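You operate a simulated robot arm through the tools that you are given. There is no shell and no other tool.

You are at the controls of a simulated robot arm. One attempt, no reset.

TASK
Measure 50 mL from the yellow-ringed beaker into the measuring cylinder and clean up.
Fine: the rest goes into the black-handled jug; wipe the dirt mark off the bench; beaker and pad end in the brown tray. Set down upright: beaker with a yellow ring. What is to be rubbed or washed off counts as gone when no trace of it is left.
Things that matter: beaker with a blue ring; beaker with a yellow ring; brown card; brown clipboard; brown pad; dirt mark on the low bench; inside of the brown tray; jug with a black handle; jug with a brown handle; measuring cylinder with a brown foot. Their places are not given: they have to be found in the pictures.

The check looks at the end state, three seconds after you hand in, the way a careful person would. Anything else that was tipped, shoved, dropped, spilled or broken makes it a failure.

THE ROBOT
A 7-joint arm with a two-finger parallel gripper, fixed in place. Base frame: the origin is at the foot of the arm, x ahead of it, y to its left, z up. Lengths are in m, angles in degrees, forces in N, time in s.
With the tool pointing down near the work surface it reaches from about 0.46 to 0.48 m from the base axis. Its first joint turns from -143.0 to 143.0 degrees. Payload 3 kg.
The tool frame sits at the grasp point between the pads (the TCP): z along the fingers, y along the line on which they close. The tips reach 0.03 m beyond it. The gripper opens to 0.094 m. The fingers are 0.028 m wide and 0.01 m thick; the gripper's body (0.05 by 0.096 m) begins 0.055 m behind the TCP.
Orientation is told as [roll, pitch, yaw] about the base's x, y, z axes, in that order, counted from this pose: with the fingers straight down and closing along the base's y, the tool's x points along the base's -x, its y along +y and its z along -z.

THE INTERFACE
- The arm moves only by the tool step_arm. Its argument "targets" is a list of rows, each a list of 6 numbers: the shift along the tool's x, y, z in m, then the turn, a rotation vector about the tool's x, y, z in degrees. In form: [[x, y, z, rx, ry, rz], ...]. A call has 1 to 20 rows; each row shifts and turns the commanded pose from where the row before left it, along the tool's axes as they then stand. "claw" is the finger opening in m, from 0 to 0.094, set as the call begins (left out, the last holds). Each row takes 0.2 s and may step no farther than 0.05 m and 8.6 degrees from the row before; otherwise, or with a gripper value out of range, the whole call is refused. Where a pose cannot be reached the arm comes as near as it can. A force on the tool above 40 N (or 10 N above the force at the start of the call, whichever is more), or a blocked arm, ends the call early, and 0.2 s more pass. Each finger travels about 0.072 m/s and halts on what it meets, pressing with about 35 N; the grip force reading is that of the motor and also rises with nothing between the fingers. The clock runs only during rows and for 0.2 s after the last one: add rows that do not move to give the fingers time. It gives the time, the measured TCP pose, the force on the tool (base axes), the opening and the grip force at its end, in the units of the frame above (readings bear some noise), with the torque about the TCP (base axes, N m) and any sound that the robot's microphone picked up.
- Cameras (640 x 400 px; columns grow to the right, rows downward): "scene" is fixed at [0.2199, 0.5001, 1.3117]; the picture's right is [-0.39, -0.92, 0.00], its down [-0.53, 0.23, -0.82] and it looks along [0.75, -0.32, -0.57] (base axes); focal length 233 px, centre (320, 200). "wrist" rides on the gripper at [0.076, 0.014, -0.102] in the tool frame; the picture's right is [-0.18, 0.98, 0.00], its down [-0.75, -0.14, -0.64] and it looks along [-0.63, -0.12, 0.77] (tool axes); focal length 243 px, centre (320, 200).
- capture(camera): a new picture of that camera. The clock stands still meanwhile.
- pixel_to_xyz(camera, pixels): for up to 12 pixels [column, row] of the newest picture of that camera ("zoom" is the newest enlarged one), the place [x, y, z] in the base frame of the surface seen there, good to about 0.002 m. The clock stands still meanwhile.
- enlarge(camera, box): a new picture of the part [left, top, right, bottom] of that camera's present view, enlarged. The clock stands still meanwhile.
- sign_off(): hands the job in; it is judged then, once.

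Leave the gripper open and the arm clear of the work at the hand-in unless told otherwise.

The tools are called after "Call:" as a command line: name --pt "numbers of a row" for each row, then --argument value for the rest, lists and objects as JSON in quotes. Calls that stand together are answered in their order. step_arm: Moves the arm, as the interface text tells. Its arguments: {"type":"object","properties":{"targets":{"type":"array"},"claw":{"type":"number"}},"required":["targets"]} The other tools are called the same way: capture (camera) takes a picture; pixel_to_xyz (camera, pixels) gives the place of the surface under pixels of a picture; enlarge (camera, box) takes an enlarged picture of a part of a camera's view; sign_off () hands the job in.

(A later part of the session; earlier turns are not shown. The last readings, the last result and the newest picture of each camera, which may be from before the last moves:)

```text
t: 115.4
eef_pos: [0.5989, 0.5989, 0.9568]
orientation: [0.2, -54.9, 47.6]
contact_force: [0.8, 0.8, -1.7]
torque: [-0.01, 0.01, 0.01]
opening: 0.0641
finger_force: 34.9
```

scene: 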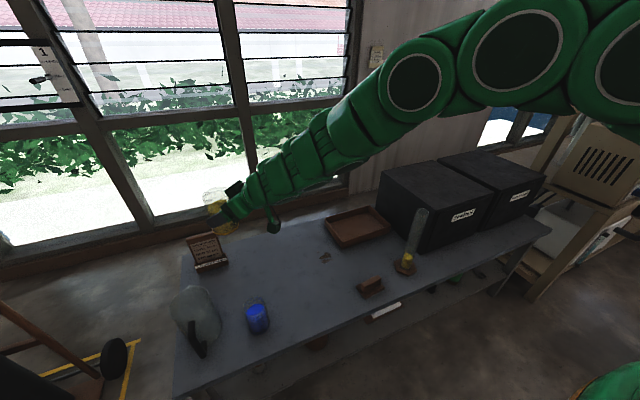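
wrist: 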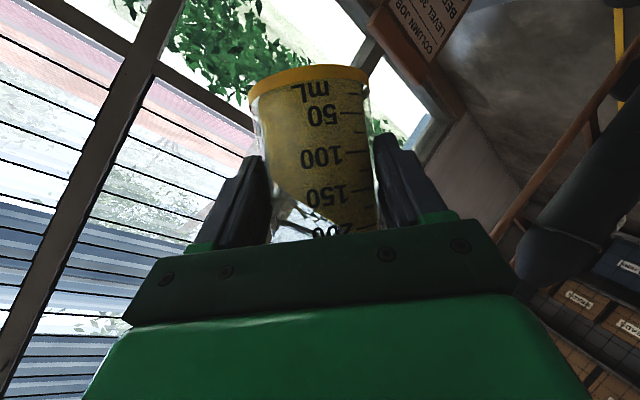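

Good. Following the rehearsed path now to (0.746, 0.635, 0.852).

Call:
step_arm --pt "0.0008 -0.0047 0.009 0 0 0" --pt "0.0016 -0.0093 0.0181 0 0 0" --pt "0.0016 -0.0093 0.0181 0 0 0" --pt "0.0016 -0.0093 0.0181 0 0 0" --pt "0.0016 -0.0093 0.0181 0 0 0" --pt "0.0016 -0.0093 0.0181 0 0 0" --pt "0.0016 -0.0093 0.0181 0 0 0" --pt "0.0016 -0.0093 0.0181 0 0 0" --pt "0.0016 -0.0093 0.0181 0 0 0" --pt "0.0008 -0.0047 0.009 0 0 0" --pt "0 0 0 0 0 0"

Call:
capture --camera "scene"

```text
t: 117.8
eef_pos: [0.7462, 0.6357, 0.8521]
orientation: [0.0, -54.8, 47.7]
contact_force: [0.5, 0.8, -1.6]
torque: [-0.01, 0.03, -0.01]
opening: 0.0644
finger_force: 34.8
```

```text
taken
```

scene: 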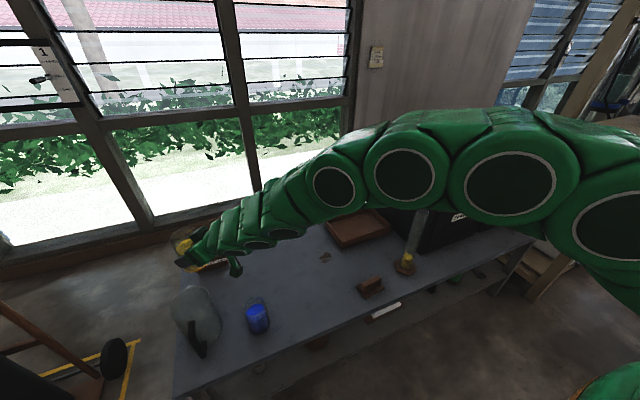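

At the rehearsed spot exactly. Rolling in small calls now: 8° first, then I'll check the pose.

Call:
step_arm --pt "0 0 0 1.147 0 -1.638" --pt "0 0 0 2.294 0 -3.277" --pt "0 0 0 1.147 0 -1.638" --pt "0 0 0 0 0 0"

```text
t: 118.8
eef_pos: [0.7476, 0.6355, 0.8527]
orientation: [-11.3, -54.5, 57.0]
contact_force: [0.6, -1.1, -2.7]
torque: [-0.01, 0.01, -0.02]
opening: 0.0644
finger_force: 35.4
```

No clipping. Another 16°.

Call:
step_arm --pt "0 0 0 1.147 0 -1.638" --pt "0 0 0 2.294 0 -3.277" --pt "0 0 0 2.294 0 -3.277" --pt "0 0 0 2.294 0 -3.277" --pt "0 0 0 1.147 0 -1.638" --pt "0 0 0 0 0 0"

```text
t: 120.2
eef_pos: [0.7457, 0.636, 0.8521]
orientation: [-37.9, -48.4, 77.7]
contact_force: [-0.1, 0.4, -2.7]
torque: [-0.01, 0.06, -0.04]
opening: 0.0642
finger_force: 35.1
```

Tilt 24°, position held. Another 16° to 40°.

Call:
step_arm --pt "0 0 0 1.147 0 -1.638" --pt "0 0 0 2.294 0 -3.277" --pt "0 0 0 2.294 0 -3.277" --pt "0 0 0 2.294 0 -3.277" --pt "0 0 0 1.147 0 -1.638" --pt "0 0 0 0 0 0"

Call:
enlarge --camera "scene" --box '[150, 210, 270, 370]'

Call:
capture --camera "wrist"

```text
t: 121.6
eef_pos: [0.7463, 0.6361, 0.8508]
orientation: [-55.6, -38.8, 90.3]
contact_force: [-0.2, -0.6, -2.4]
torque: [-0.03, 0.02, -0.02]
opening: 0.0646
finger_force: 35.3
```

```text
2.50 times, centred on (210, 290) of scene
```

zoom: 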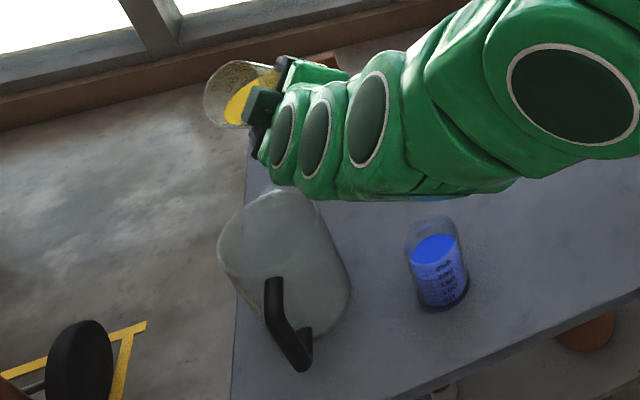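

```text
taken
```

wrist: 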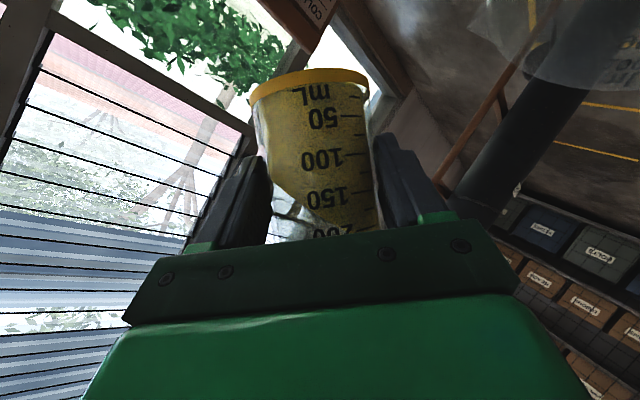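

Tilt 40° with the TCP on target. The computed lip is about (0.710, 0.680, 0.868), 1.5 cm short of the jug centre. I'll lower 0.03 m to reduce the fall height.

Call:
step_arm --pt "0.0031 0.0032 0.0022 0 0 0" --pt "0.0063 0.0064 0.0044 0 0 0" --pt "0.0063 0.0064 0.0044 0 0 0" --pt "0.0031 0.0032 0.0022 0 0 0" --pt "0 0 0 0 0 0"

```text
t: 122.8
eef_pos: [0.7459, 0.6355, 0.8213]
orientation: [-55.5, -38.8, 90.2]
contact_force: [0.8, -0.4, -1.9]
torque: [-0.04, 0.04, -0.03]
opening: 0.064
finger_force: 35.1
```

Holding at z=0.821. I'll shift 5 mm back for centring and tilt to 52°, right at the flow threshold, then check.

Call:
step_arm --pt "0.0026 -0.0038 0.0018 0 0 0" --pt "0 0 0 1.147 0 -1.638" --pt "0 0 0 1.147 0 -1.638" --pt "0 0 0 1.147 0 -1.638" --pt "0 0 0 1.147 0 -1.638" --pt "0 0 0 1.147 0 -1.638" --pt "0 0 0 0.86 0 -1.229" --pt "0 0 0 0 0 0" --pt "0 0 0 0 0 0"

Call:
enlarge --camera "scene" --box '[150, 210, 270, 370]'

Call:
capture --camera "wrist"

```text
t: 124.8
eef_pos: [0.7497, 0.632, 0.8211]
orientation: [-65.4, -30.6, 95.9]
contact_force: [-0.4, -0.7, -2.1]
torque: [-0.02, 0.05, 0.01]
opening: 0.0643
finger_force: 35.5
```

```text
2.50 times, centred on (210, 290) of scene
```

zoom: 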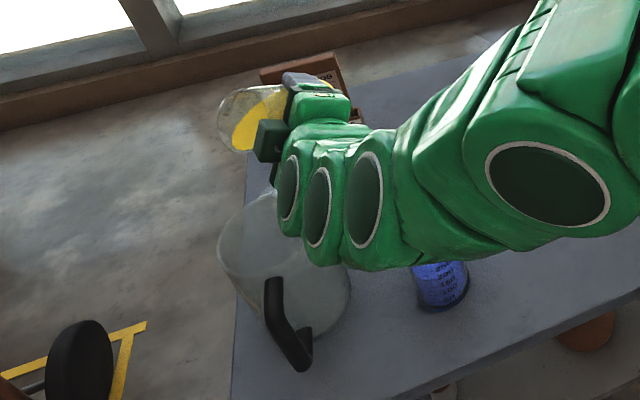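

```text
taken
```

wrist: 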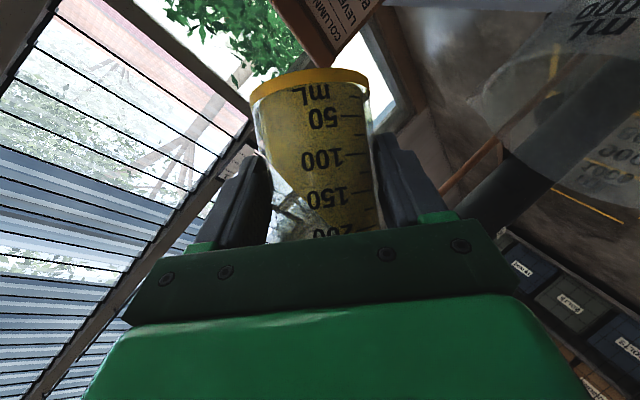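

Tilt 51.5°. I'll verify the lip position relative to the jug mouth with a tighter zoom before the flow begins.

Call:
enlarge --camera "scene" --box '[205, 235, 255, 300]'

Call:
pixel_to_xyz --camera "zoom" --pixels '[[165, 110], [170, 90], [200, 60], [185, 150], [210, 165], [190, 130], [210, 140], [240, 100], [230, 80], [200, 160], [225, 165], [250, 110]]'

```text
6.15 times, centred on (230, 268) of scene
```

zoom: 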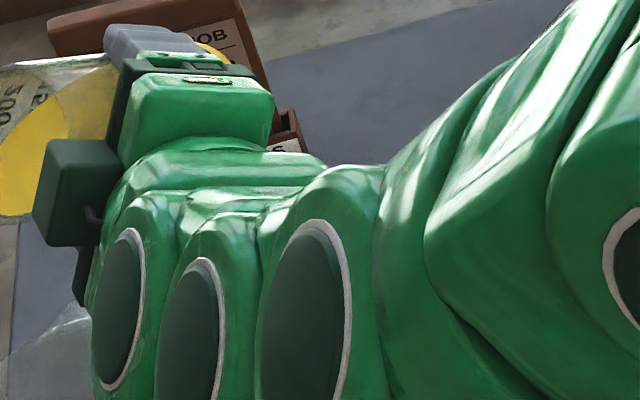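

```text
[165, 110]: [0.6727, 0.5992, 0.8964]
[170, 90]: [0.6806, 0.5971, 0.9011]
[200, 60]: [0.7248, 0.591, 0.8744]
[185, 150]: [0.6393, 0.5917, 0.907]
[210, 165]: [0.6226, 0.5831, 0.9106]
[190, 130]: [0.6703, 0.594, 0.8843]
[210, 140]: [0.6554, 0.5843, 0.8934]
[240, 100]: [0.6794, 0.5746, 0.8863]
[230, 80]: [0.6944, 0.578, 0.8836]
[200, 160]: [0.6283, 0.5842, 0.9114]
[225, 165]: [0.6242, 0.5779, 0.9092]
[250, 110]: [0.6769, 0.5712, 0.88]
```

That zoom was centred too far right. Zooming on the beaker itself.

Call:
enlarge --camera "scene" --box '[185, 235, 245, 300]'

Call:
pixel_to_xyz --camera "zoom" --pixels '[[105, 110], [115, 90], [130, 150], [145, 165], [170, 170], [160, 140], [180, 120], [150, 160], [120, 130], [190, 160], [140, 120], [125, 145]]'

```text
6.15 times, centred on (215, 268) of scene
```

zoom: 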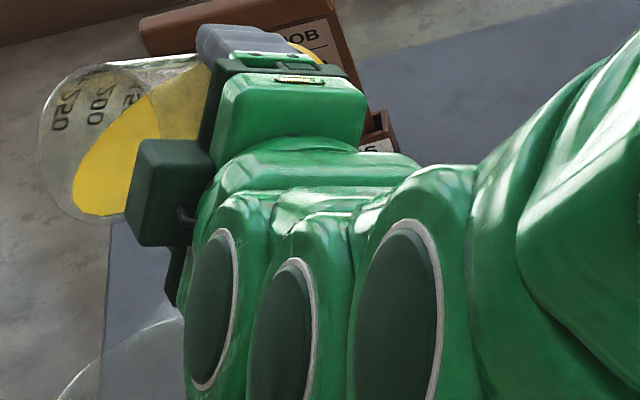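

```text
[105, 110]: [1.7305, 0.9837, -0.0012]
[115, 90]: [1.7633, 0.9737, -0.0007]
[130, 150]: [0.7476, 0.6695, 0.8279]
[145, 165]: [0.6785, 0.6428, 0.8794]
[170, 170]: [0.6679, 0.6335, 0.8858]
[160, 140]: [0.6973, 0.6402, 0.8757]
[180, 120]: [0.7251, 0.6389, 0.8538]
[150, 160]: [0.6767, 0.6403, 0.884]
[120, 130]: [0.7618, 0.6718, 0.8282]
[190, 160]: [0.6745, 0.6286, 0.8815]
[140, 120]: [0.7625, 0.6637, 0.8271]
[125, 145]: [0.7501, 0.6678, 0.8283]
```

The measured liquid surface is z=0.828, right at the lip height, and the lip projects inside the jug mouth about 1.8 cm from centre. Starting the pour slowly: 1° per row for 8 rows, then a check.

Call:
step_arm --pt "0 0 0 0.5736 0 -0.8192" --pt "0 0 0 0.5736 0 -0.8192" --pt "0 0 0 0.5736 0 -0.8192" --pt "0 0 0 0.5736 0 -0.8192" --pt "0 0 0 0.5736 0 -0.8192" --pt "0 0 0 0.5736 0 -0.8192" --pt "0 0 0 0 0 0"

Call:
capture --camera "scene"

Call:
enlarge --camera "scene" --box '[155, 235, 255, 370]'

Call:
capture --camera "wrist"

```text
t: 126.4
eef_pos: [0.7505, 0.6323, 0.8231]
orientation: [-69.9, -26.1, 98.0]
contact_force: [0.7, -0.5, -1.5]
torque: [-0.03, 0.01, 0.0]
opening: 0.0644
finger_force: 34.7
```

```text
taken
```

scene: 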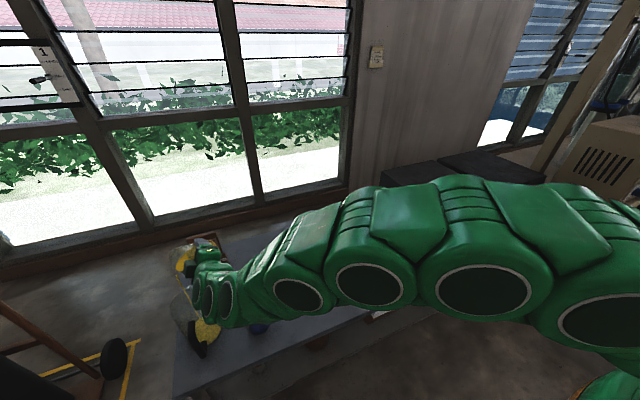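

```text
2.96 times, centred on (205, 302) of scene
```

zoom: 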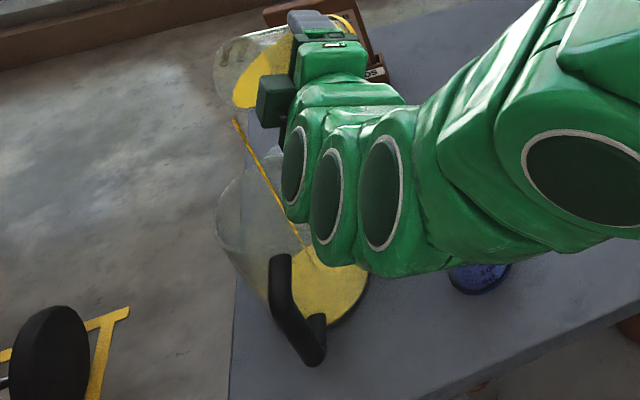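

```text
taken
```

wrist: 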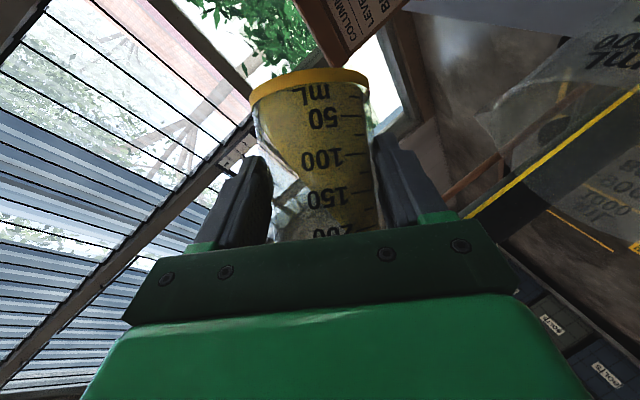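

The stream falls straight from the lip into the jug and its bottom is filling yellow. Continuing at about 1.2° per row for 12 rows.

Call:
step_arm --pt "0 0 0 0.688 0 -0.983" --pt "0 0 0 0.688 0 -0.983" --pt "0 0 0 0.688 0 -0.983" --pt "0 0 0 0.688 0 -0.983" --pt "0 0 0 0.688 0 -0.983" --pt "0 0 0 0.688 0 -0.983" --pt "0 0 0 0.688 0 -0.983" --pt "0 0 0 0.688 0 -0.983" --pt "0 0 0 0.688 0 -0.983" --pt "0 0 0 0.688 0 -0.983" --pt "0 0 0 0 0 0"

Call:
enlarge --camera "scene" --box '[155, 235, 255, 370]'

Call:
capture --camera "wrist"

```text
t: 128.8
eef_pos: [0.75, 0.6315, 0.8222]
orientation: [-77.8, -16.8, 101.0]
contact_force: [-0.8, 0.0, -0.8]
torque: [0.01, 0.03, -0.02]
opening: 0.0641
finger_force: 35.6
```

```text
2.96 times, centred on (205, 302) of scene
```

zoom: 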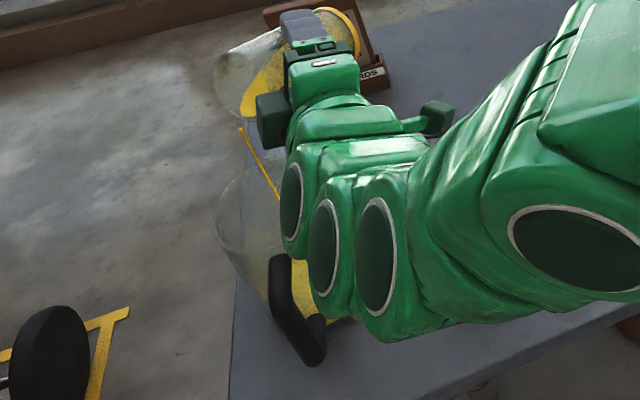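

```text
taken
```

wrist: 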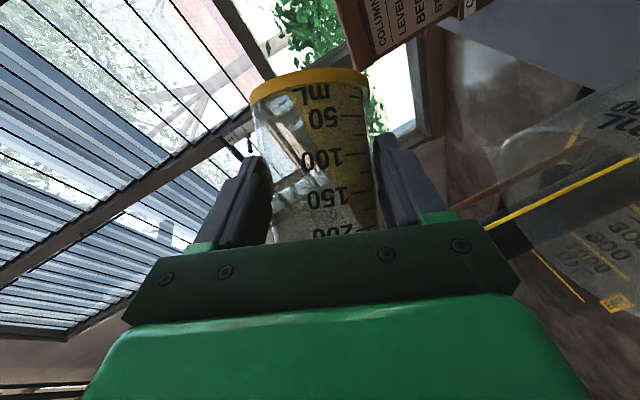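

Still pouring neatly into the jug at about 69.5°. Continuing with a small sideways compensation to keep the lip over the mouth.

Call:
step_arm --pt "-0.0006 0.0002 -0.0004 0.688 0 -0.983" --pt "-0.0006 0.0002 -0.0004 0.688 0 -0.983" --pt "-0.0006 0.0002 -0.0004 0.688 0 -0.983" --pt "-0.0006 0.0002 -0.0004 0.688 0 -0.983" --pt "-0.0006 0.0001 -0.0004 0.688 0 -0.983" --pt "-0.0006 0.0001 -0.0004 0.688 0 -0.983" --pt "-0.0006 0.0001 -0.0004 0.688 0 -0.983" --pt "-0.0006 0.0001 -0.0004 0.688 0 -0.983" --pt "-0.0006 0.0001 -0.0004 0.688 0 -0.983" --pt "-0.0006 0.0001 -0.0004 0.688 0 -0.983" --pt "-0.0006 0 -0.0004 0.688 0 -0.983" --pt "-0.0006 0 -0.0004 0.688 0 -0.983" --pt "0 0 0 0 0 0"

Call:
enlarge --camera "scene" --box '[155, 235, 255, 370]'

Call:
capture --camera "wrist"

```text
t: 131.6
eef_pos: [0.7443, 0.6372, 0.8234]
orientation: [-86.5, -5.0, 102.7]
contact_force: [0.4, 0.6, -0.4]
torque: [0.01, 0.02, -0.03]
opening: 0.0643
finger_force: 34.9
```

```text
2.96 times, centred on (205, 302) of scene
```

zoom: 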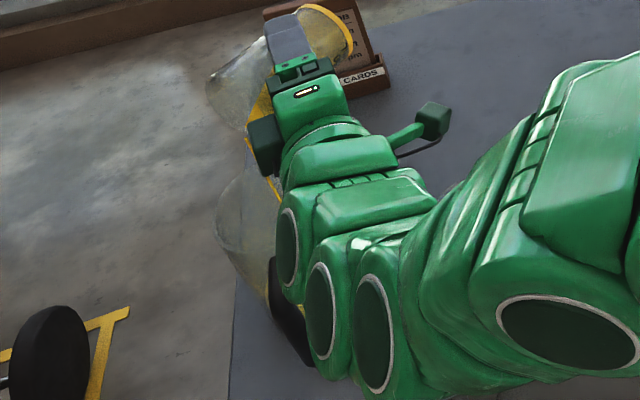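

```text
taken
```

wrist: 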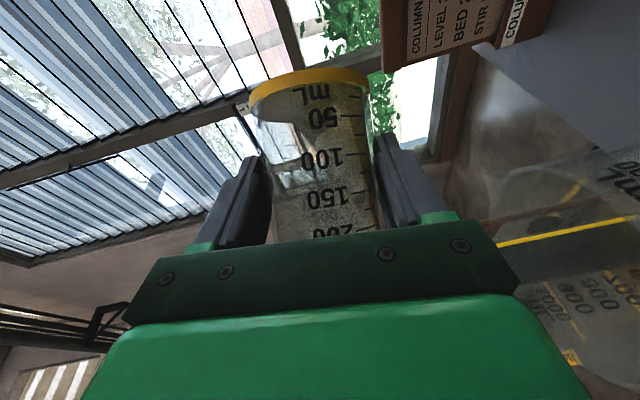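

About 84° and nearly empty. Continuing to about 105° to drain everything.

Call:
step_arm --pt "-0.0008 0 -0.0006 0.86 0 -1.229" --pt "-0.0008 0 -0.0006 0.86 0 -1.229" --pt "-0.0008 0 -0.0006 0.86 0 -1.229" --pt "-0.0008 0 -0.0006 0.86 0 -1.229" --pt "-0.0008 0 -0.0006 0.86 0 -1.229" --pt "-0.0008 0 -0.0006 0.86 0 -1.229" --pt "-0.0008 0 -0.0006 0.86 0 -1.229" --pt "-0.0008 0 -0.0006 0.86 0 -1.229" --pt "-0.0008 0 -0.0006 0.86 0 -1.229" --pt "-0.0008 0 -0.0006 0.86 0 -1.229" --pt "-0.0008 0 -0.0006 0.86 0 -1.229" --pt "-0.0008 0 -0.0006 0.86 0 -1.229" --pt "0 0 0 0 0 0" --pt "0 0 0 0 0 0" --pt "0 0 0 0 0 0"

Call:
enlarge --camera "scene" --box '[155, 235, 255, 370]'

Call:
capture --camera "wrist"

```text
t: 134.8
eef_pos: [0.7351, 0.6459, 0.824]
orientation: [-96.9, 9.7, 102.1]
contact_force: [0.0, -0.2, -0.8]
torque: [0.04, 0.0, -0.01]
opening: 0.0644
finger_force: 34.9
```

```text
2.96 times, centred on (205, 302) of scene
```

zoom: 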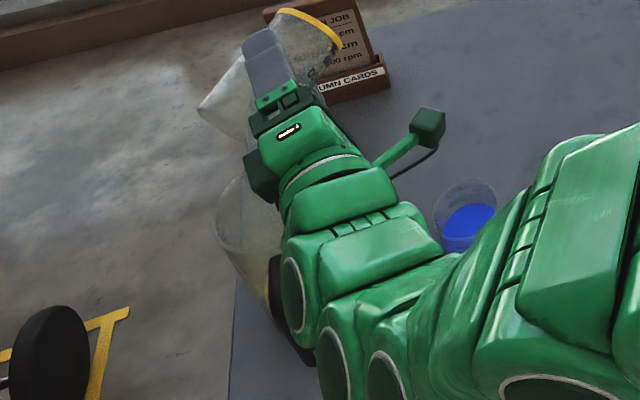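

```text
taken
```

wrist: 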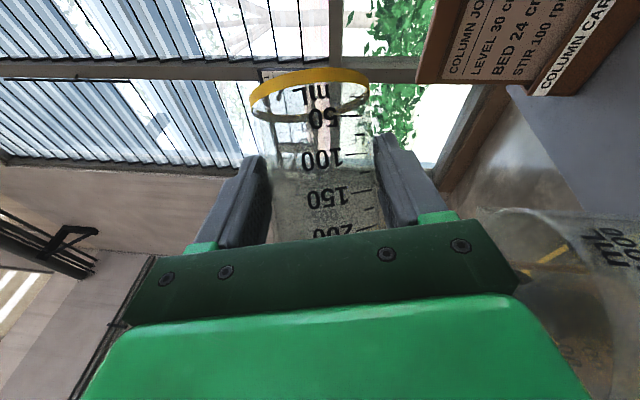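

The beaker looks empty and clear. I'll wait a moment for drips and zoom in on it.

Call:
step_arm --pt "0 0 0 0 0 0" --pt "0 0 0 0 0 0" --pt "0 0 0 0 0 0" --pt "0 0 0 0 0 0" --pt "0 0 0 0 0 0"

Call:
enlarge --camera "wrist" --box '[240, 60, 390, 250]'

Call:
enlarge --camera "scene" --box '[180, 230, 230, 290]'

```text
t: 136.0
eef_pos: [0.7343, 0.6461, 0.8217]
orientation: [-96.9, 9.7, 102.1]
contact_force: [0.6, -0.8, -0.2]
torque: [0.02, 0.0, 0.0]
opening: 0.0639
finger_force: 34.1
```

```text
2.11 times, centred on (315, 155) of wrist
```

zoom: 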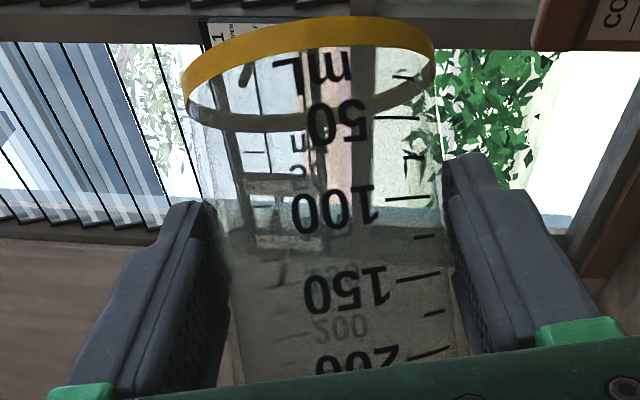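

```text
6.67 times, centred on (205, 260) of scene
```

zoom: 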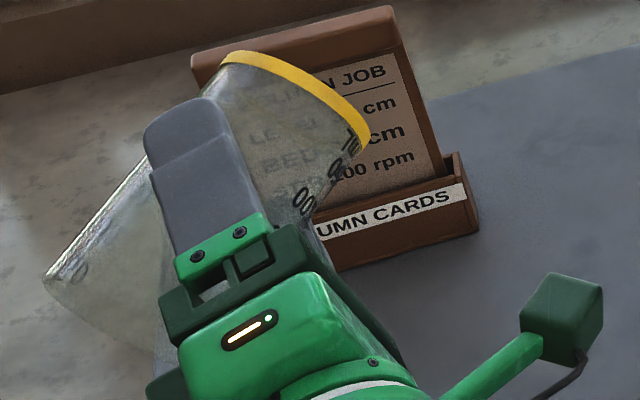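

The beaker is fully empty. I'll raise it 0.03 m, then unroll about 51° and check.

Call:
step_arm --pt "0.0024 -0.0147 0.0017 0 0 0" --pt "0.0024 -0.0147 0.0017 0 0 0" --pt "0 0 0 -2.868 0 4.096" --pt "0 0 0 -2.868 0 4.096" --pt "0 0 0 -2.868 0 4.096" --pt "0 0 0 -2.868 0 4.096" --pt "0 0 0 -2.868 0 4.096" --pt "0 0 0 -2.868 0 4.096" --pt "0 0 0 -2.868 0 4.096" --pt "0 0 0 -2.868 0 4.096" --pt "0 0 0 -2.868 0 4.096" --pt "0 0 0 -2.868 0 4.096" --pt "0 0 0 0 0 0"

Call:
enlarge --camera "scene" --box '[155, 215, 275, 370]'

```text
t: 138.8
eef_pos: [0.7342, 0.6456, 0.8535]
orientation: [-65.8, -30.4, 96.1]
contact_force: [0.1, -0.2, 0.3]
torque: [-0.01, 0.03, -0.01]
opening: 0.0644
finger_force: 35.5
```

```text
2.58 times, centred on (215, 292) of scene
```

zoom: 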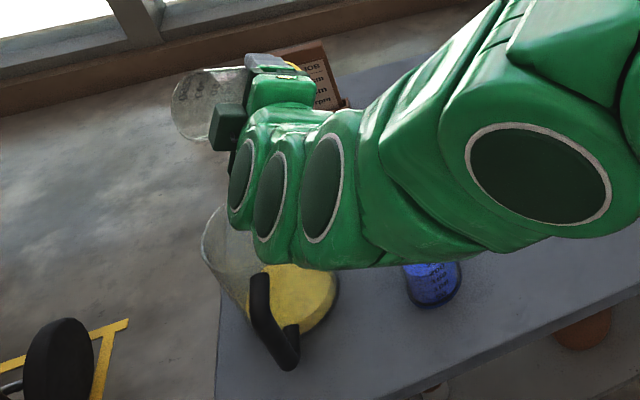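

The jug holds the rest of the liquid. Unrolling the remaining 51°.

Call:
step_arm --pt "0 0 0 -2.868 0 4.096" --pt "0 0 0 -2.868 0 4.096" --pt "0 0 0 -2.868 0 4.096" --pt "0 0 0 -2.868 0 4.096" --pt "0 0 0 -2.868 0 4.096" --pt "0 0 0 -2.868 0 4.096" --pt "0 0 0 -2.868 0 4.096" --pt "0 0 0 -2.868 0 4.096" --pt "0 0 0 -2.868 0 4.096" --pt "0 0 0 -2.868 0 4.096" --pt "0 0 0 0 0 0"

Call:
capture --camera "scene"

```text
t: 141.2
eef_pos: [0.7345, 0.6457, 0.8526]
orientation: [-3.1, -55.0, 50.3]
contact_force: [0.0, -0.2, -0.1]
torque: [0.0, 0.02, 0.03]
opening: 0.0642
finger_force: 35.1
```

```text
taken
```

scene: 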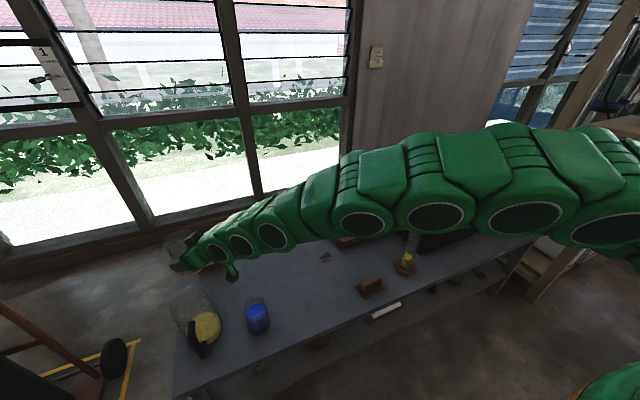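

The beaker is upright and empty. Now I'll carry it toward the tray, first back in and up to about (0.60, 0.60, 0.957).

Call:
step_arm --pt "-0.0026 0.0124 -0.0265 -1.5 0 0" --pt "-0.0026 0.0124 -0.0265 -1.6 0 0" --pt "-0.0026 0.0124 -0.0265 0 0 0" --pt "-0.0026 0.0124 -0.0265 0 0 0" --pt "-0.0026 0.0124 -0.0265 0 0 0" --pt "-0.0026 0.0124 -0.0265 0 0 0" --pt "0 0 0 0 0 0"

```text
t: 142.8
eef_pos: [0.6076, 0.6061, 0.9391]
orientation: [0.1, -55.0, 50.2]
contact_force: [-0.9, 0.2, -1.0]
torque: [-0.02, 0.0, -0.01]
opening: 0.0642
finger_force: 35.2
out of reach, approached as far as the arm can: row 2, 3
```

Good. Swinging about -41° around the base toward the tray, staying high.

Call:
step_arm --pt "0.0012 -0.0235 -0.0018 1.29 0 0.904" --pt "0.0025 -0.047 -0.0036 2.58 0 1.807" --pt "0.0025 -0.047 -0.0036 2.58 0 1.807" --pt "0.0025 -0.047 -0.0036 2.58 0 1.807" --pt "0.0025 -0.047 -0.0036 2.58 0 1.807" --pt "0.0025 -0.047 -0.0036 2.58 0 1.807" --pt "0.0025 -0.047 -0.0036 2.58 0 1.807" --pt "0.0025 -0.047 -0.0036 2.58 0 1.807" --pt "0.0025 -0.047 -0.0036 2.58 0 1.807" --pt "0.0025 -0.047 -0.0036 2.58 0 1.807" --pt "0.0025 -0.047 -0.0036 2.58 0 1.807" --pt "0.0025 -0.047 -0.0036 2.58 0 1.807" --pt "0.0025 -0.047 -0.0036 2.58 0 1.807" --pt "0.0012 -0.0235 -0.0018 1.29 0 0.904" --pt "0 0 0 0 0 0"

Call:
capture --camera "scene"

```text
t: 146.0
eef_pos: [0.871, 0.0687, 0.9405]
orientation: [0.1, -55.0, 9.4]
contact_force: [1.5, -0.1, -0.5]
torque: [0.0, 0.02, -0.01]
opening: 0.0645
finger_force: 35.5
```

```text
taken
```

scene: 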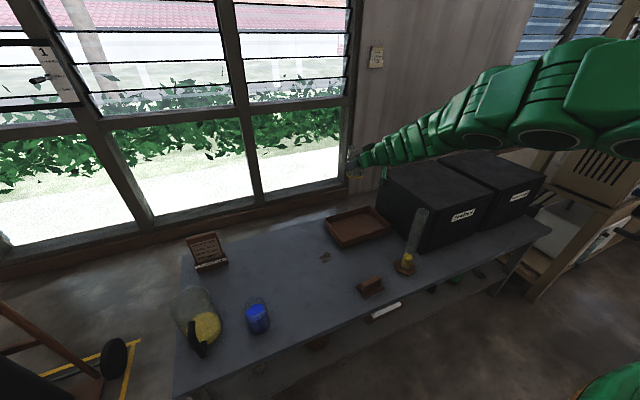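

At (0.871, 0.069, 0.941) above the tray area. I'll yaw -6° and descend to (0.920, 0.0615, 0.72) above the tray.

Call:
step_arm --pt "0 0 0 4.915 0 3.442" --pt "0.0255 -0.0017 0.0277 0 0 0" --pt "0.0255 -0.0017 0.0277 0 0 0" --pt "0.0255 -0.0017 0.0277 0 0 0" --pt "0.0255 -0.0017 0.0277 0 0 0" --pt "0.0255 -0.0017 0.0277 0 0 0" --pt "0.0255 -0.0017 0.0277 0 0 0" --pt "0 0 0 0 0 0"

Call:
enlarge --camera "scene" --box '[310, 150, 450, 280]'

Call:
capture --camera "wrist"

```text
t: 147.8
eef_pos: [0.9279, 0.0261, 0.8112]
orientation: [1.0, -53.4, 3.3]
contact_force: [0.5, 0.6, -0.7]
torque: [0.01, -0.01, 0.02]
opening: 0.0643
finger_force: 35.2
out of reach, approached as far as the arm can: row 4, 5, 6, 7
```

```text
3.08 times, centred on (380, 215) of scene
```

zoom: 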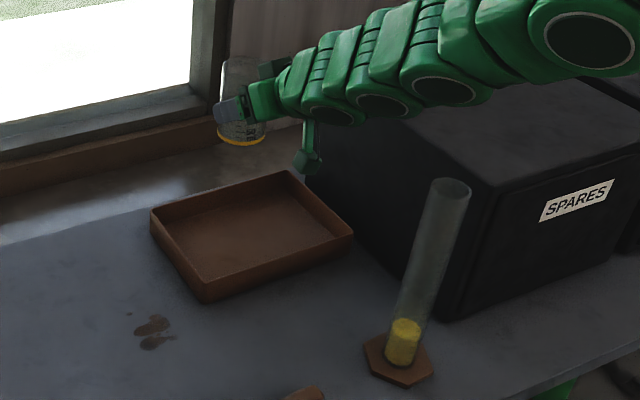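

```text
taken
```

wrist: 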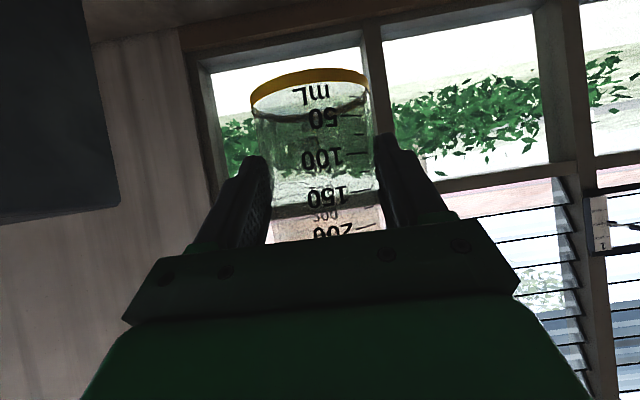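

Clipped again at (0.928, 0.026, 0.811), though this spot was reachable from another arm configuration earlier. I'll pull back inward and up to reset the posture, as I did before the tray test.

Call:
step_arm --pt "0.0009 0 -0.0416 0 0 0" --pt "0.0009 0 -0.0416 0 0 0" --pt "0.0009 0 -0.0416 0 0 0" --pt "0.0009 0 -0.0416 0 0 0" --pt "0.0009 0 -0.0416 0 0 0" --pt "0.0009 0 -0.0416 0 0 0" --pt "0 0 0 0 0 0"

Call:
capture --camera "scene"

```text
t: 149.4
eef_pos: [0.7235, 0.0149, 0.9543]
orientation: [-0.1, -54.9, 3.2]
contact_force: [-0.1, 0.2, 0.0]
torque: [-0.02, 0.02, 0.0]
opening: 0.0643
finger_force: 34.8
out of reach, approached as far as the arm can: row 1
```

```text
taken
```

scene: 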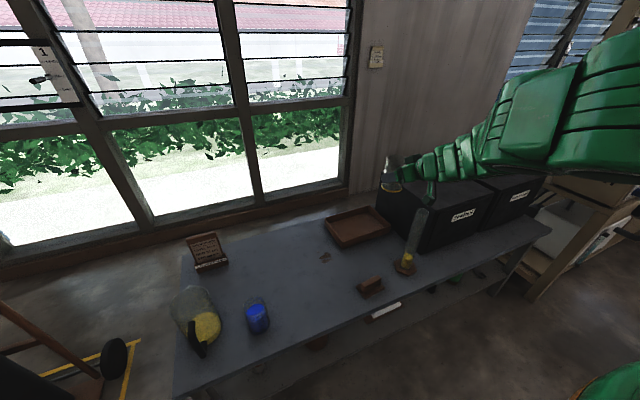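

The arm's elbow is swung sideways compared with earlier. The beaker is empty, so I can pitch the tool to 80° and see if the posture relaxes, then take a look.

Call:
step_arm --pt "0 0 0 0 7.5 0" --pt "0 0 0 0 7.5 0" --pt "0 0 0 0 7.5 0" --pt "0 0 0 0 7.5 0" --pt "0 0 0 0 7.5 0" --pt "0 0 0 0 7.5 0" --pt "0 0 0 0 0 0"

Call:
capture --camera "scene"

```text
t: 151.0
eef_pos: [0.7223, 0.0125, 0.9549]
orientation: [-0.2, -9.9, 3.3]
contact_force: [0.8, 0.4, -0.3]
torque: [-0.05, 0.03, 0.03]
opening: 0.0644
finger_force: 35.3
```

```text
taken
```

scene: 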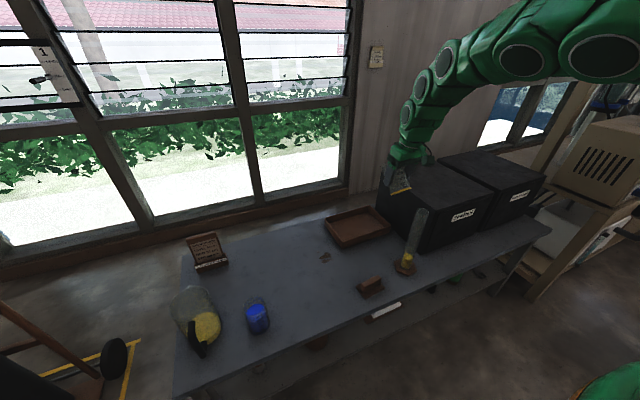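

The arm is back in its tidy elbow-up plane. Pitching back to 35° here, as in the successful tray test.

Call:
step_arm --pt "0 0 0 0 -7.5 0" --pt "0 0 0 0 -7.5 0" --pt "0 0 0 0 -7.5 0" --pt "0 0 0 0 -7.5 0" --pt "0 0 0 0 -7.5 0" --pt "0 0 0 0 -7.5 0" --pt "0 0 0 0 0 0"

Call:
capture --camera "scene"

```text
t: 152.6
eef_pos: [0.7233, 0.0142, 0.9551]
orientation: [0.0, -55.0, 3.3]
contact_force: [0.9, -0.9, -0.7]
torque: [-0.02, 0.0, 0.01]
opening: 0.0646
finger_force: 35.2
```

```text
taken
```

scene: 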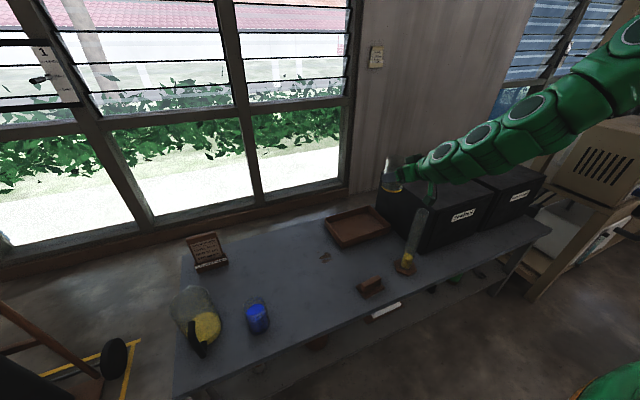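

Now moving +y 0.05 and then diagonally out and down toward the tray, to about (0.92, 0.06, 0.72).

Call:
step_arm --pt "0 0.025 0 0 0 0" --pt "0 0.025 0 0 0 0" --pt "0.0097 0 0.0373 0 0 0" --pt "0.0097 0 0.0373 0 0 0" --pt "0.0097 0 0.0373 0 0 0" --pt "0.0097 0 0.0373 0 0 0" --pt "0.0097 0 0.0373 0 0 0" --pt "0.0097 0 0.0373 0 0 0" --pt "0.0097 0 0.0373 0 0 0" --pt "0.0097 0 0.0373 0 0 0" --pt "0 0 0 0 0 0"

Call:
enlarge --camera "scene" --box '[310, 150, 450, 280]'

Call:
capture --camera "scene"

```text
t: 155.0
eef_pos: [0.9208, 0.0753, 0.7183]
orientation: [-0.1, -55.0, 3.3]
contact_force: [0.3, -0.2, -0.7]
torque: [0.0, 0.0, 0.0]
opening: 0.0646
finger_force: 34.8
```

```text
3.08 times, centred on (380, 215) of scene
```

zoom: 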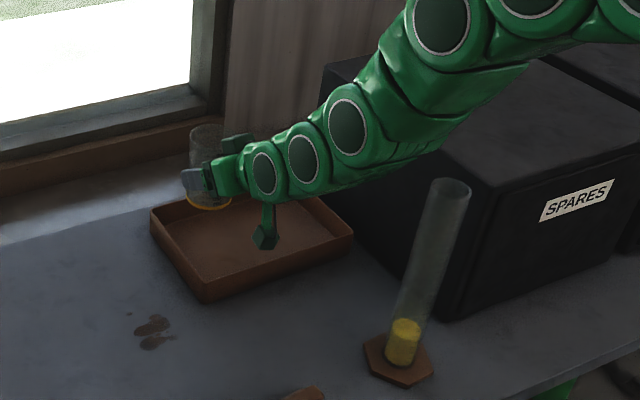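

```text
taken
```

scene: 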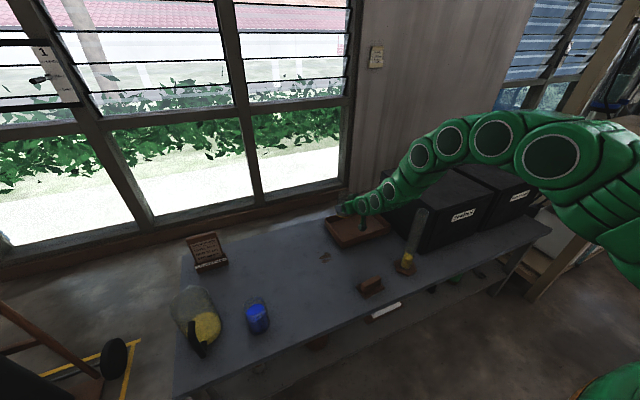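

Reached (0.921, 0.075, 0.718) cleanly. I'll shift y to 0.0615 and descend to about z=0.63, then check.

Call:
step_arm --pt "0 -0.0138 0 0 0 0" --pt "0.0184 0 0.0129 0 0 0" --pt "0.0184 0 0.0129 0 0 0" --pt "0.0184 0 0.0129 0 0 0" --pt "0.0172 0 0.012 0 0 0" --pt "0 0 0 0 0 0"

Call:
enlarge --camera "scene" --box '[310, 170, 430, 270]'

Call:
capture --camera "wrist"

```text
t: 156.4
eef_pos: [0.9198, 0.0618, 0.6311]
orientation: [0.0, -54.9, 3.2]
contact_force: [-0.2, 0.2, 0.8]
torque: [0.01, 0.01, 0.03]
opening: 0.0639
finger_force: 34.9
```

```text
4.00 times, centred on (370, 220) of scene
```

zoom: 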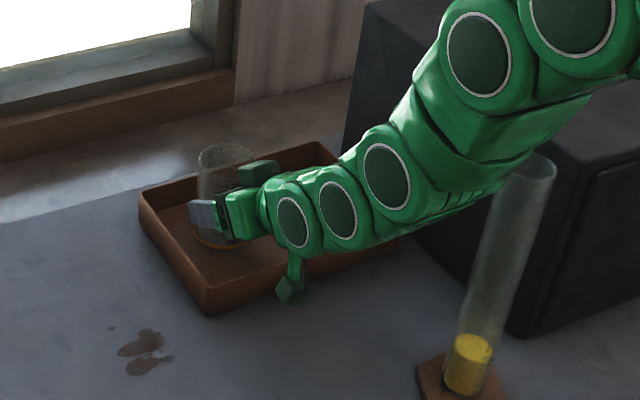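

```text
taken
```

wrist: 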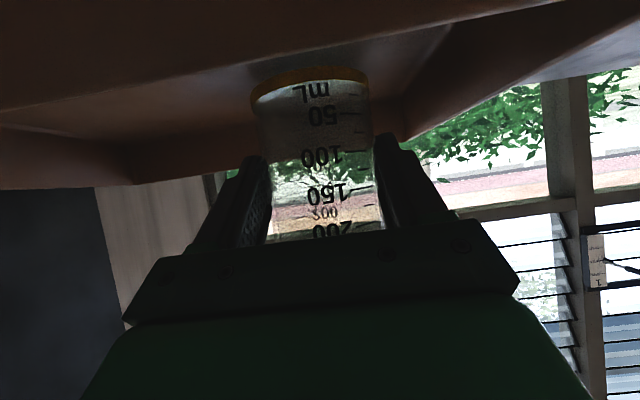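

The arm looks close to the cylinder in this view. I'll check the arm surface coordinates near the cylinder top.

Call:
pixel_to_xyz --camera "zoom" --pixels '[[510, 165], [500, 170], [520, 150], [490, 180], [530, 140], [470, 200], [550, 120], [535, 200], [515, 180], [440, 205], [560, 110], [400, 235]]'

Call:
enlarge --camera "scene" --box '[395, 175, 445, 225]'

```text
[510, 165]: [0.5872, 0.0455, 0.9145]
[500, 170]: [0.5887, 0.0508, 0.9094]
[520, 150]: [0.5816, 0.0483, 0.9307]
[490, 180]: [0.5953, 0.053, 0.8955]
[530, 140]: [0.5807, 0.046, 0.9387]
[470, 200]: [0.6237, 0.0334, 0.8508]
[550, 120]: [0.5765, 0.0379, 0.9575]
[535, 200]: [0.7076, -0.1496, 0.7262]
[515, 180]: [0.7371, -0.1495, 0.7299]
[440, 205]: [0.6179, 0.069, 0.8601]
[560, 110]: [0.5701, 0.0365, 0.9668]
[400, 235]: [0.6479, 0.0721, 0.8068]
```

```text
8.00 times, centred on (420, 200) of scene
```

zoom: 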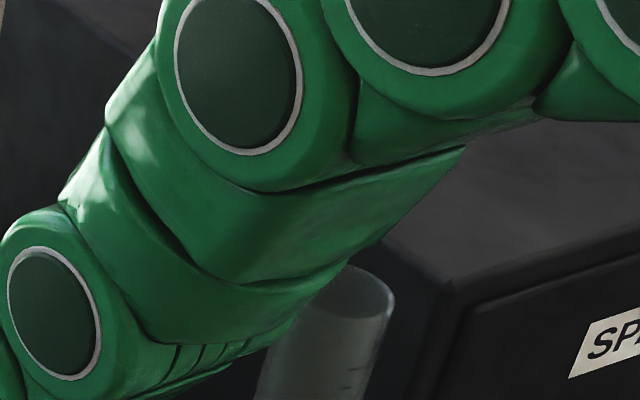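

The arm's nearest link stays at y≥0.02 or above z=0.85 near the cylinder, so it's clear by about 2–3 cm. Now the last 1.1 cm down, gently, watching for contact.

Call:
step_arm --pt "0.0041 0 0.0029 0 0 0" --pt "0.0033 0 0.0023 0 0 0" --pt "0 0 0 0 0 0"

```text
t: 157.2
eef_pos: [0.9207, 0.0608, 0.6226]
orientation: [0.1, -55.0, 3.3]
contact_force: [0.0, -0.5, -0.3]
torque: [-0.04, -0.01, 0.03]
opening: 0.0642
finger_force: 34.4
```

No contact yet at z=0.6226. Continuing in 2 mm steps.

Call:
step_arm --pt "0.0016 0 0.0011 0 0 0" --pt "0.0016 0 0.0011 0 0 0" --pt "0 0 0 0 0 0"

Call:
capture --camera "wrist"

Call:
enlarge --camera "scene" --box '[340, 195, 400, 250]'

```text
t: 158.0
eef_pos: [0.9203, 0.0598, 0.6199]
orientation: [0.0, -55.1, 3.3]
contact_force: [1.0, 2.0, 6.5]
torque: [-0.07, -0.33, 0.06]
opening: 0.0641
finger_force: 35.1
```

```text
taken
```

wrist: 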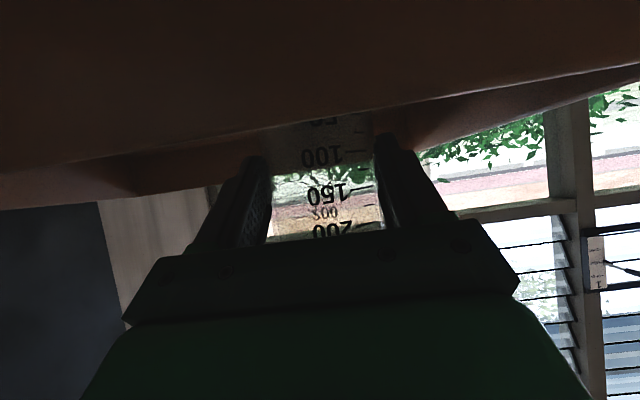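

```text
7.27 times, centred on (370, 222) of scene
```

zoom: 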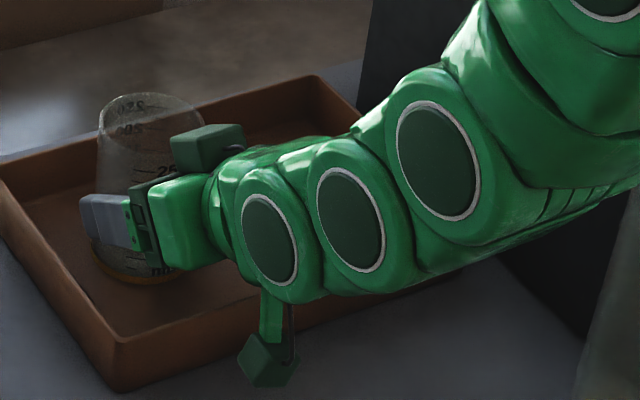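

Contact: 6.5 N upward, with torque matching the beaker base touching the tray floor. I'll release by opening to 0.074 (small, to stay inside the tray).

Call:
step_arm --pt "0 0 0 0 0 0" --pt "0 0 0 0 0 0" --pt "0 0 0 0 0 0" --claw 0.074

Call:
capture --camera "wrist"

Call:
enlarge --camera "scene" --box '[340, 195, 400, 250]'

```text
t: 158.8
eef_pos: [0.9195, 0.0604, 0.6181]
orientation: [0.0, -54.9, 3.3]
contact_force: [-0.2, 0.1, -0.1]
torque: [0.0, -0.01, -0.01]
opening: 0.074
finger_force: 0.1
```

```text
taken
```

wrist: 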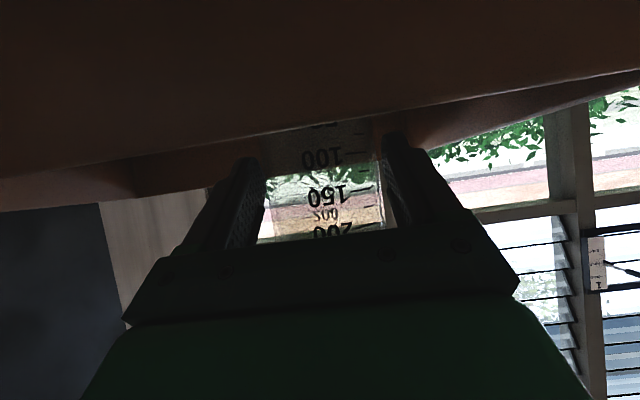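

```text
7.27 times, centred on (370, 222) of scene
```

zoom: 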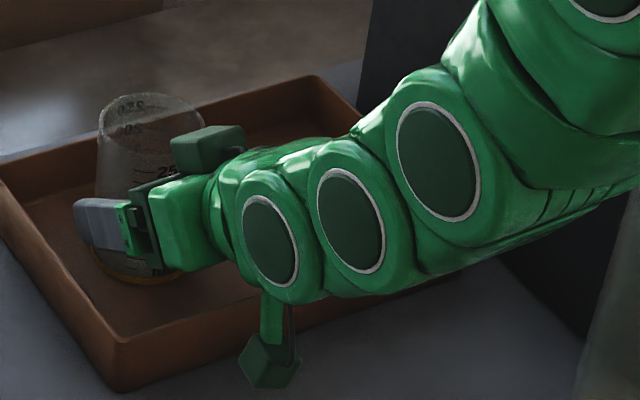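

Released, and the beaker stands upright. Retreating straight up, slowly at first.

Call:
step_arm --pt "-0.0082 0 -0.0057 0 0 0" --pt "-0.0123 0 -0.0086 0 0 0" --pt "-0.0164 0 -0.0115 0 0 0" --pt "-0.0246 0 -0.0172 0 0 0" --pt "-0.0246 0 -0.0172 0 0 0" --pt "-0.0246 0 -0.0172 0 0 0" --pt "0 0 0 0 0 0"

Call:
enlarge --camera "scene" --box '[320, 180, 420, 260]'

```text
t: 160.4
eef_pos: [0.9204, 0.06, 0.7531]
orientation: [0.1, -55.0, 3.2]
contact_force: [0.6, -0.1, -0.5]
torque: [0.01, 0.0, 0.03]
opening: 0.0742
finger_force: 0.0
```

```text
5.00 times, centred on (370, 220) of scene
```

zoom: 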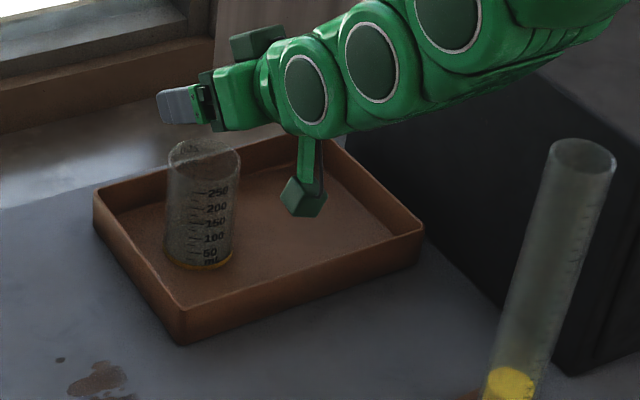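

The beaker is in the tray, upright. Now the pad: I'll back the arm off up and inward, then measure the pad precisely.

Call:
step_arm --pt "-0.01 0 -0.045 0 0 0" --pt "-0.01 0 -0.045 0 0 0" --pt "-0.01 0 -0.045 0 0 0" --pt "-0.01 0 -0.045 0 0 0" --pt "0 0 0 0 7.5 0" --pt "0 0 0 0 7.5 0" --pt "0 0 0 0 7.5 0" --pt "0 0 0 0 7.5 0" --pt "0 0 0 0 7.5 0" --pt "0 0 0 0 7.5 0" --pt "0 0 0 0 0 0" --claw 0.094

Call:
capture --camera "wrist"

Call:
enlarge --camera "scene" --box '[350, 265, 400, 305]'

Call:
pixel_to_xyz --camera "zoom" --pixels '[[132, 215], [225, 340], [415, 235], [186, 195], [215, 220], [375, 125], [345, 105], [275, 150], [300, 165], [180, 240], [215, 268], [378, 185]]'

```text
t: 162.8
eef_pos: [0.7955, 0.0528, 0.8902]
orientation: [0.1, -9.8, 3.3]
contact_force: [-0.2, 0.7, -0.2]
torque: [0.01, 0.0, 0.01]
opening: 0.094
finger_force: 0.1
```

```text
taken
```

wrist: 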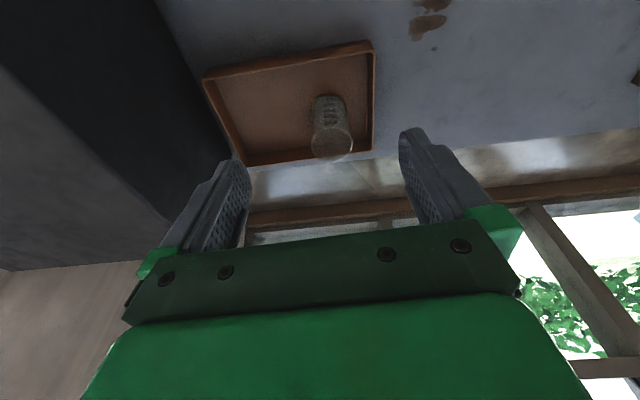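

```text
10.00 times, centred on (375, 285) of scene
```

zoom: 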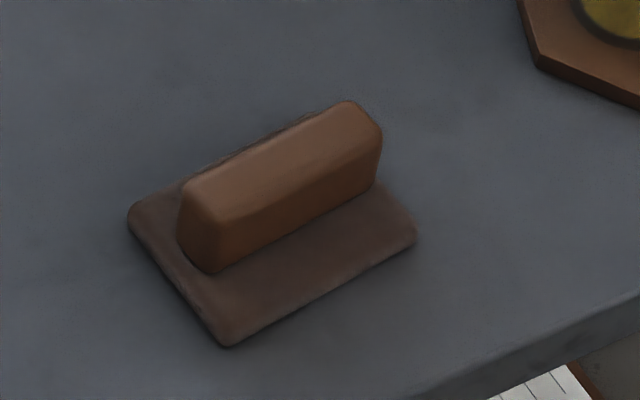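

```text
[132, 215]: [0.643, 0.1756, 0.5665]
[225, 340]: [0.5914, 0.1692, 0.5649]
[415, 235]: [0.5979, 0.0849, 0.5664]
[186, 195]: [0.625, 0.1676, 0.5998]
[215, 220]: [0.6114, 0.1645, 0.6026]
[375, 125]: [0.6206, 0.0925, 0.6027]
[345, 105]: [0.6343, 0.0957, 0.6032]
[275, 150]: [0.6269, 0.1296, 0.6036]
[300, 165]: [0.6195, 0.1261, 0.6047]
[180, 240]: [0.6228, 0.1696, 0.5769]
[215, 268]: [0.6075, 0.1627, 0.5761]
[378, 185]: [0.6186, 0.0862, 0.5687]
```

Pad measurements: handle centre (0.623, 0.130), top z≈0.604, length ≈0.073 m with its axis 7.3° off y; base about 0.055×0.09 m. I'll grip the handle by its ends with tool yaw 7.3° and tilt 45°. Moving above it first.

Call:
step_arm --pt "0.0354 0.0174 0.0039 0 0 0" --pt "0.0354 0.0174 0.0039 0 0 0" --pt "0.0354 0.0174 0.0039 0 0 0" --pt "0.0354 0.0174 0.0039 0 0 0" --pt "0.0354 0.0174 0.0039 -0.69 0 -3.94" --pt "0 0 0 0 -7 0" --pt "0 0 0 0 -7 0" --pt "0 0 0 0 -7 0" --pt "0 0 0 0 -7 0" --pt "0 0 0 0 -7 0" --pt "0 0 0 0 0 0"

Call:
capture --camera "scene"

Call:
capture --camera "wrist"

```text
t: 165.2
eef_pos: [0.6206, 0.131, 0.8398]
orientation: [0.0, -45.0, 7.4]
contact_force: [0.2, -0.4, 0.4]
torque: [0.03, -0.05, -0.02]
opening: 0.0941
finger_force: 0.1
```

```text
taken
```

scene: 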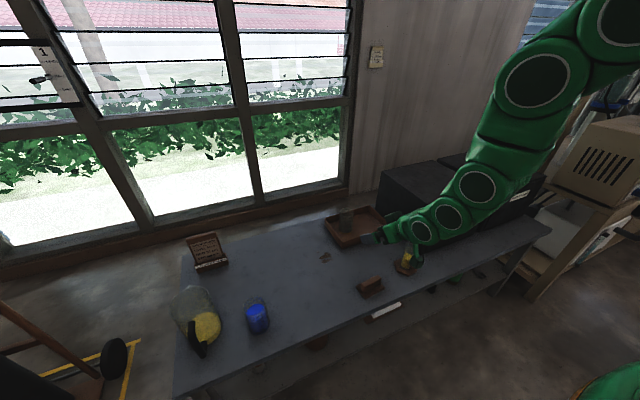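

```text
taken
```

wrist: 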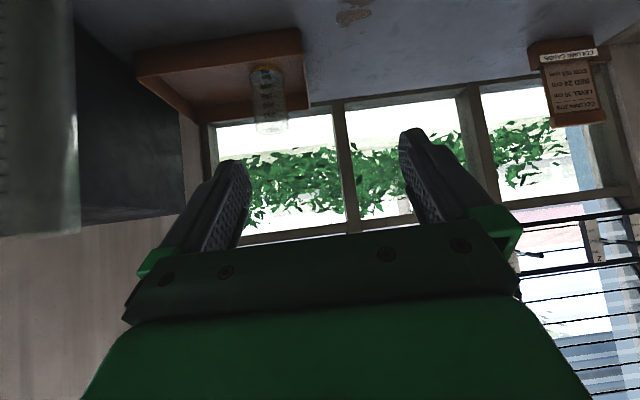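

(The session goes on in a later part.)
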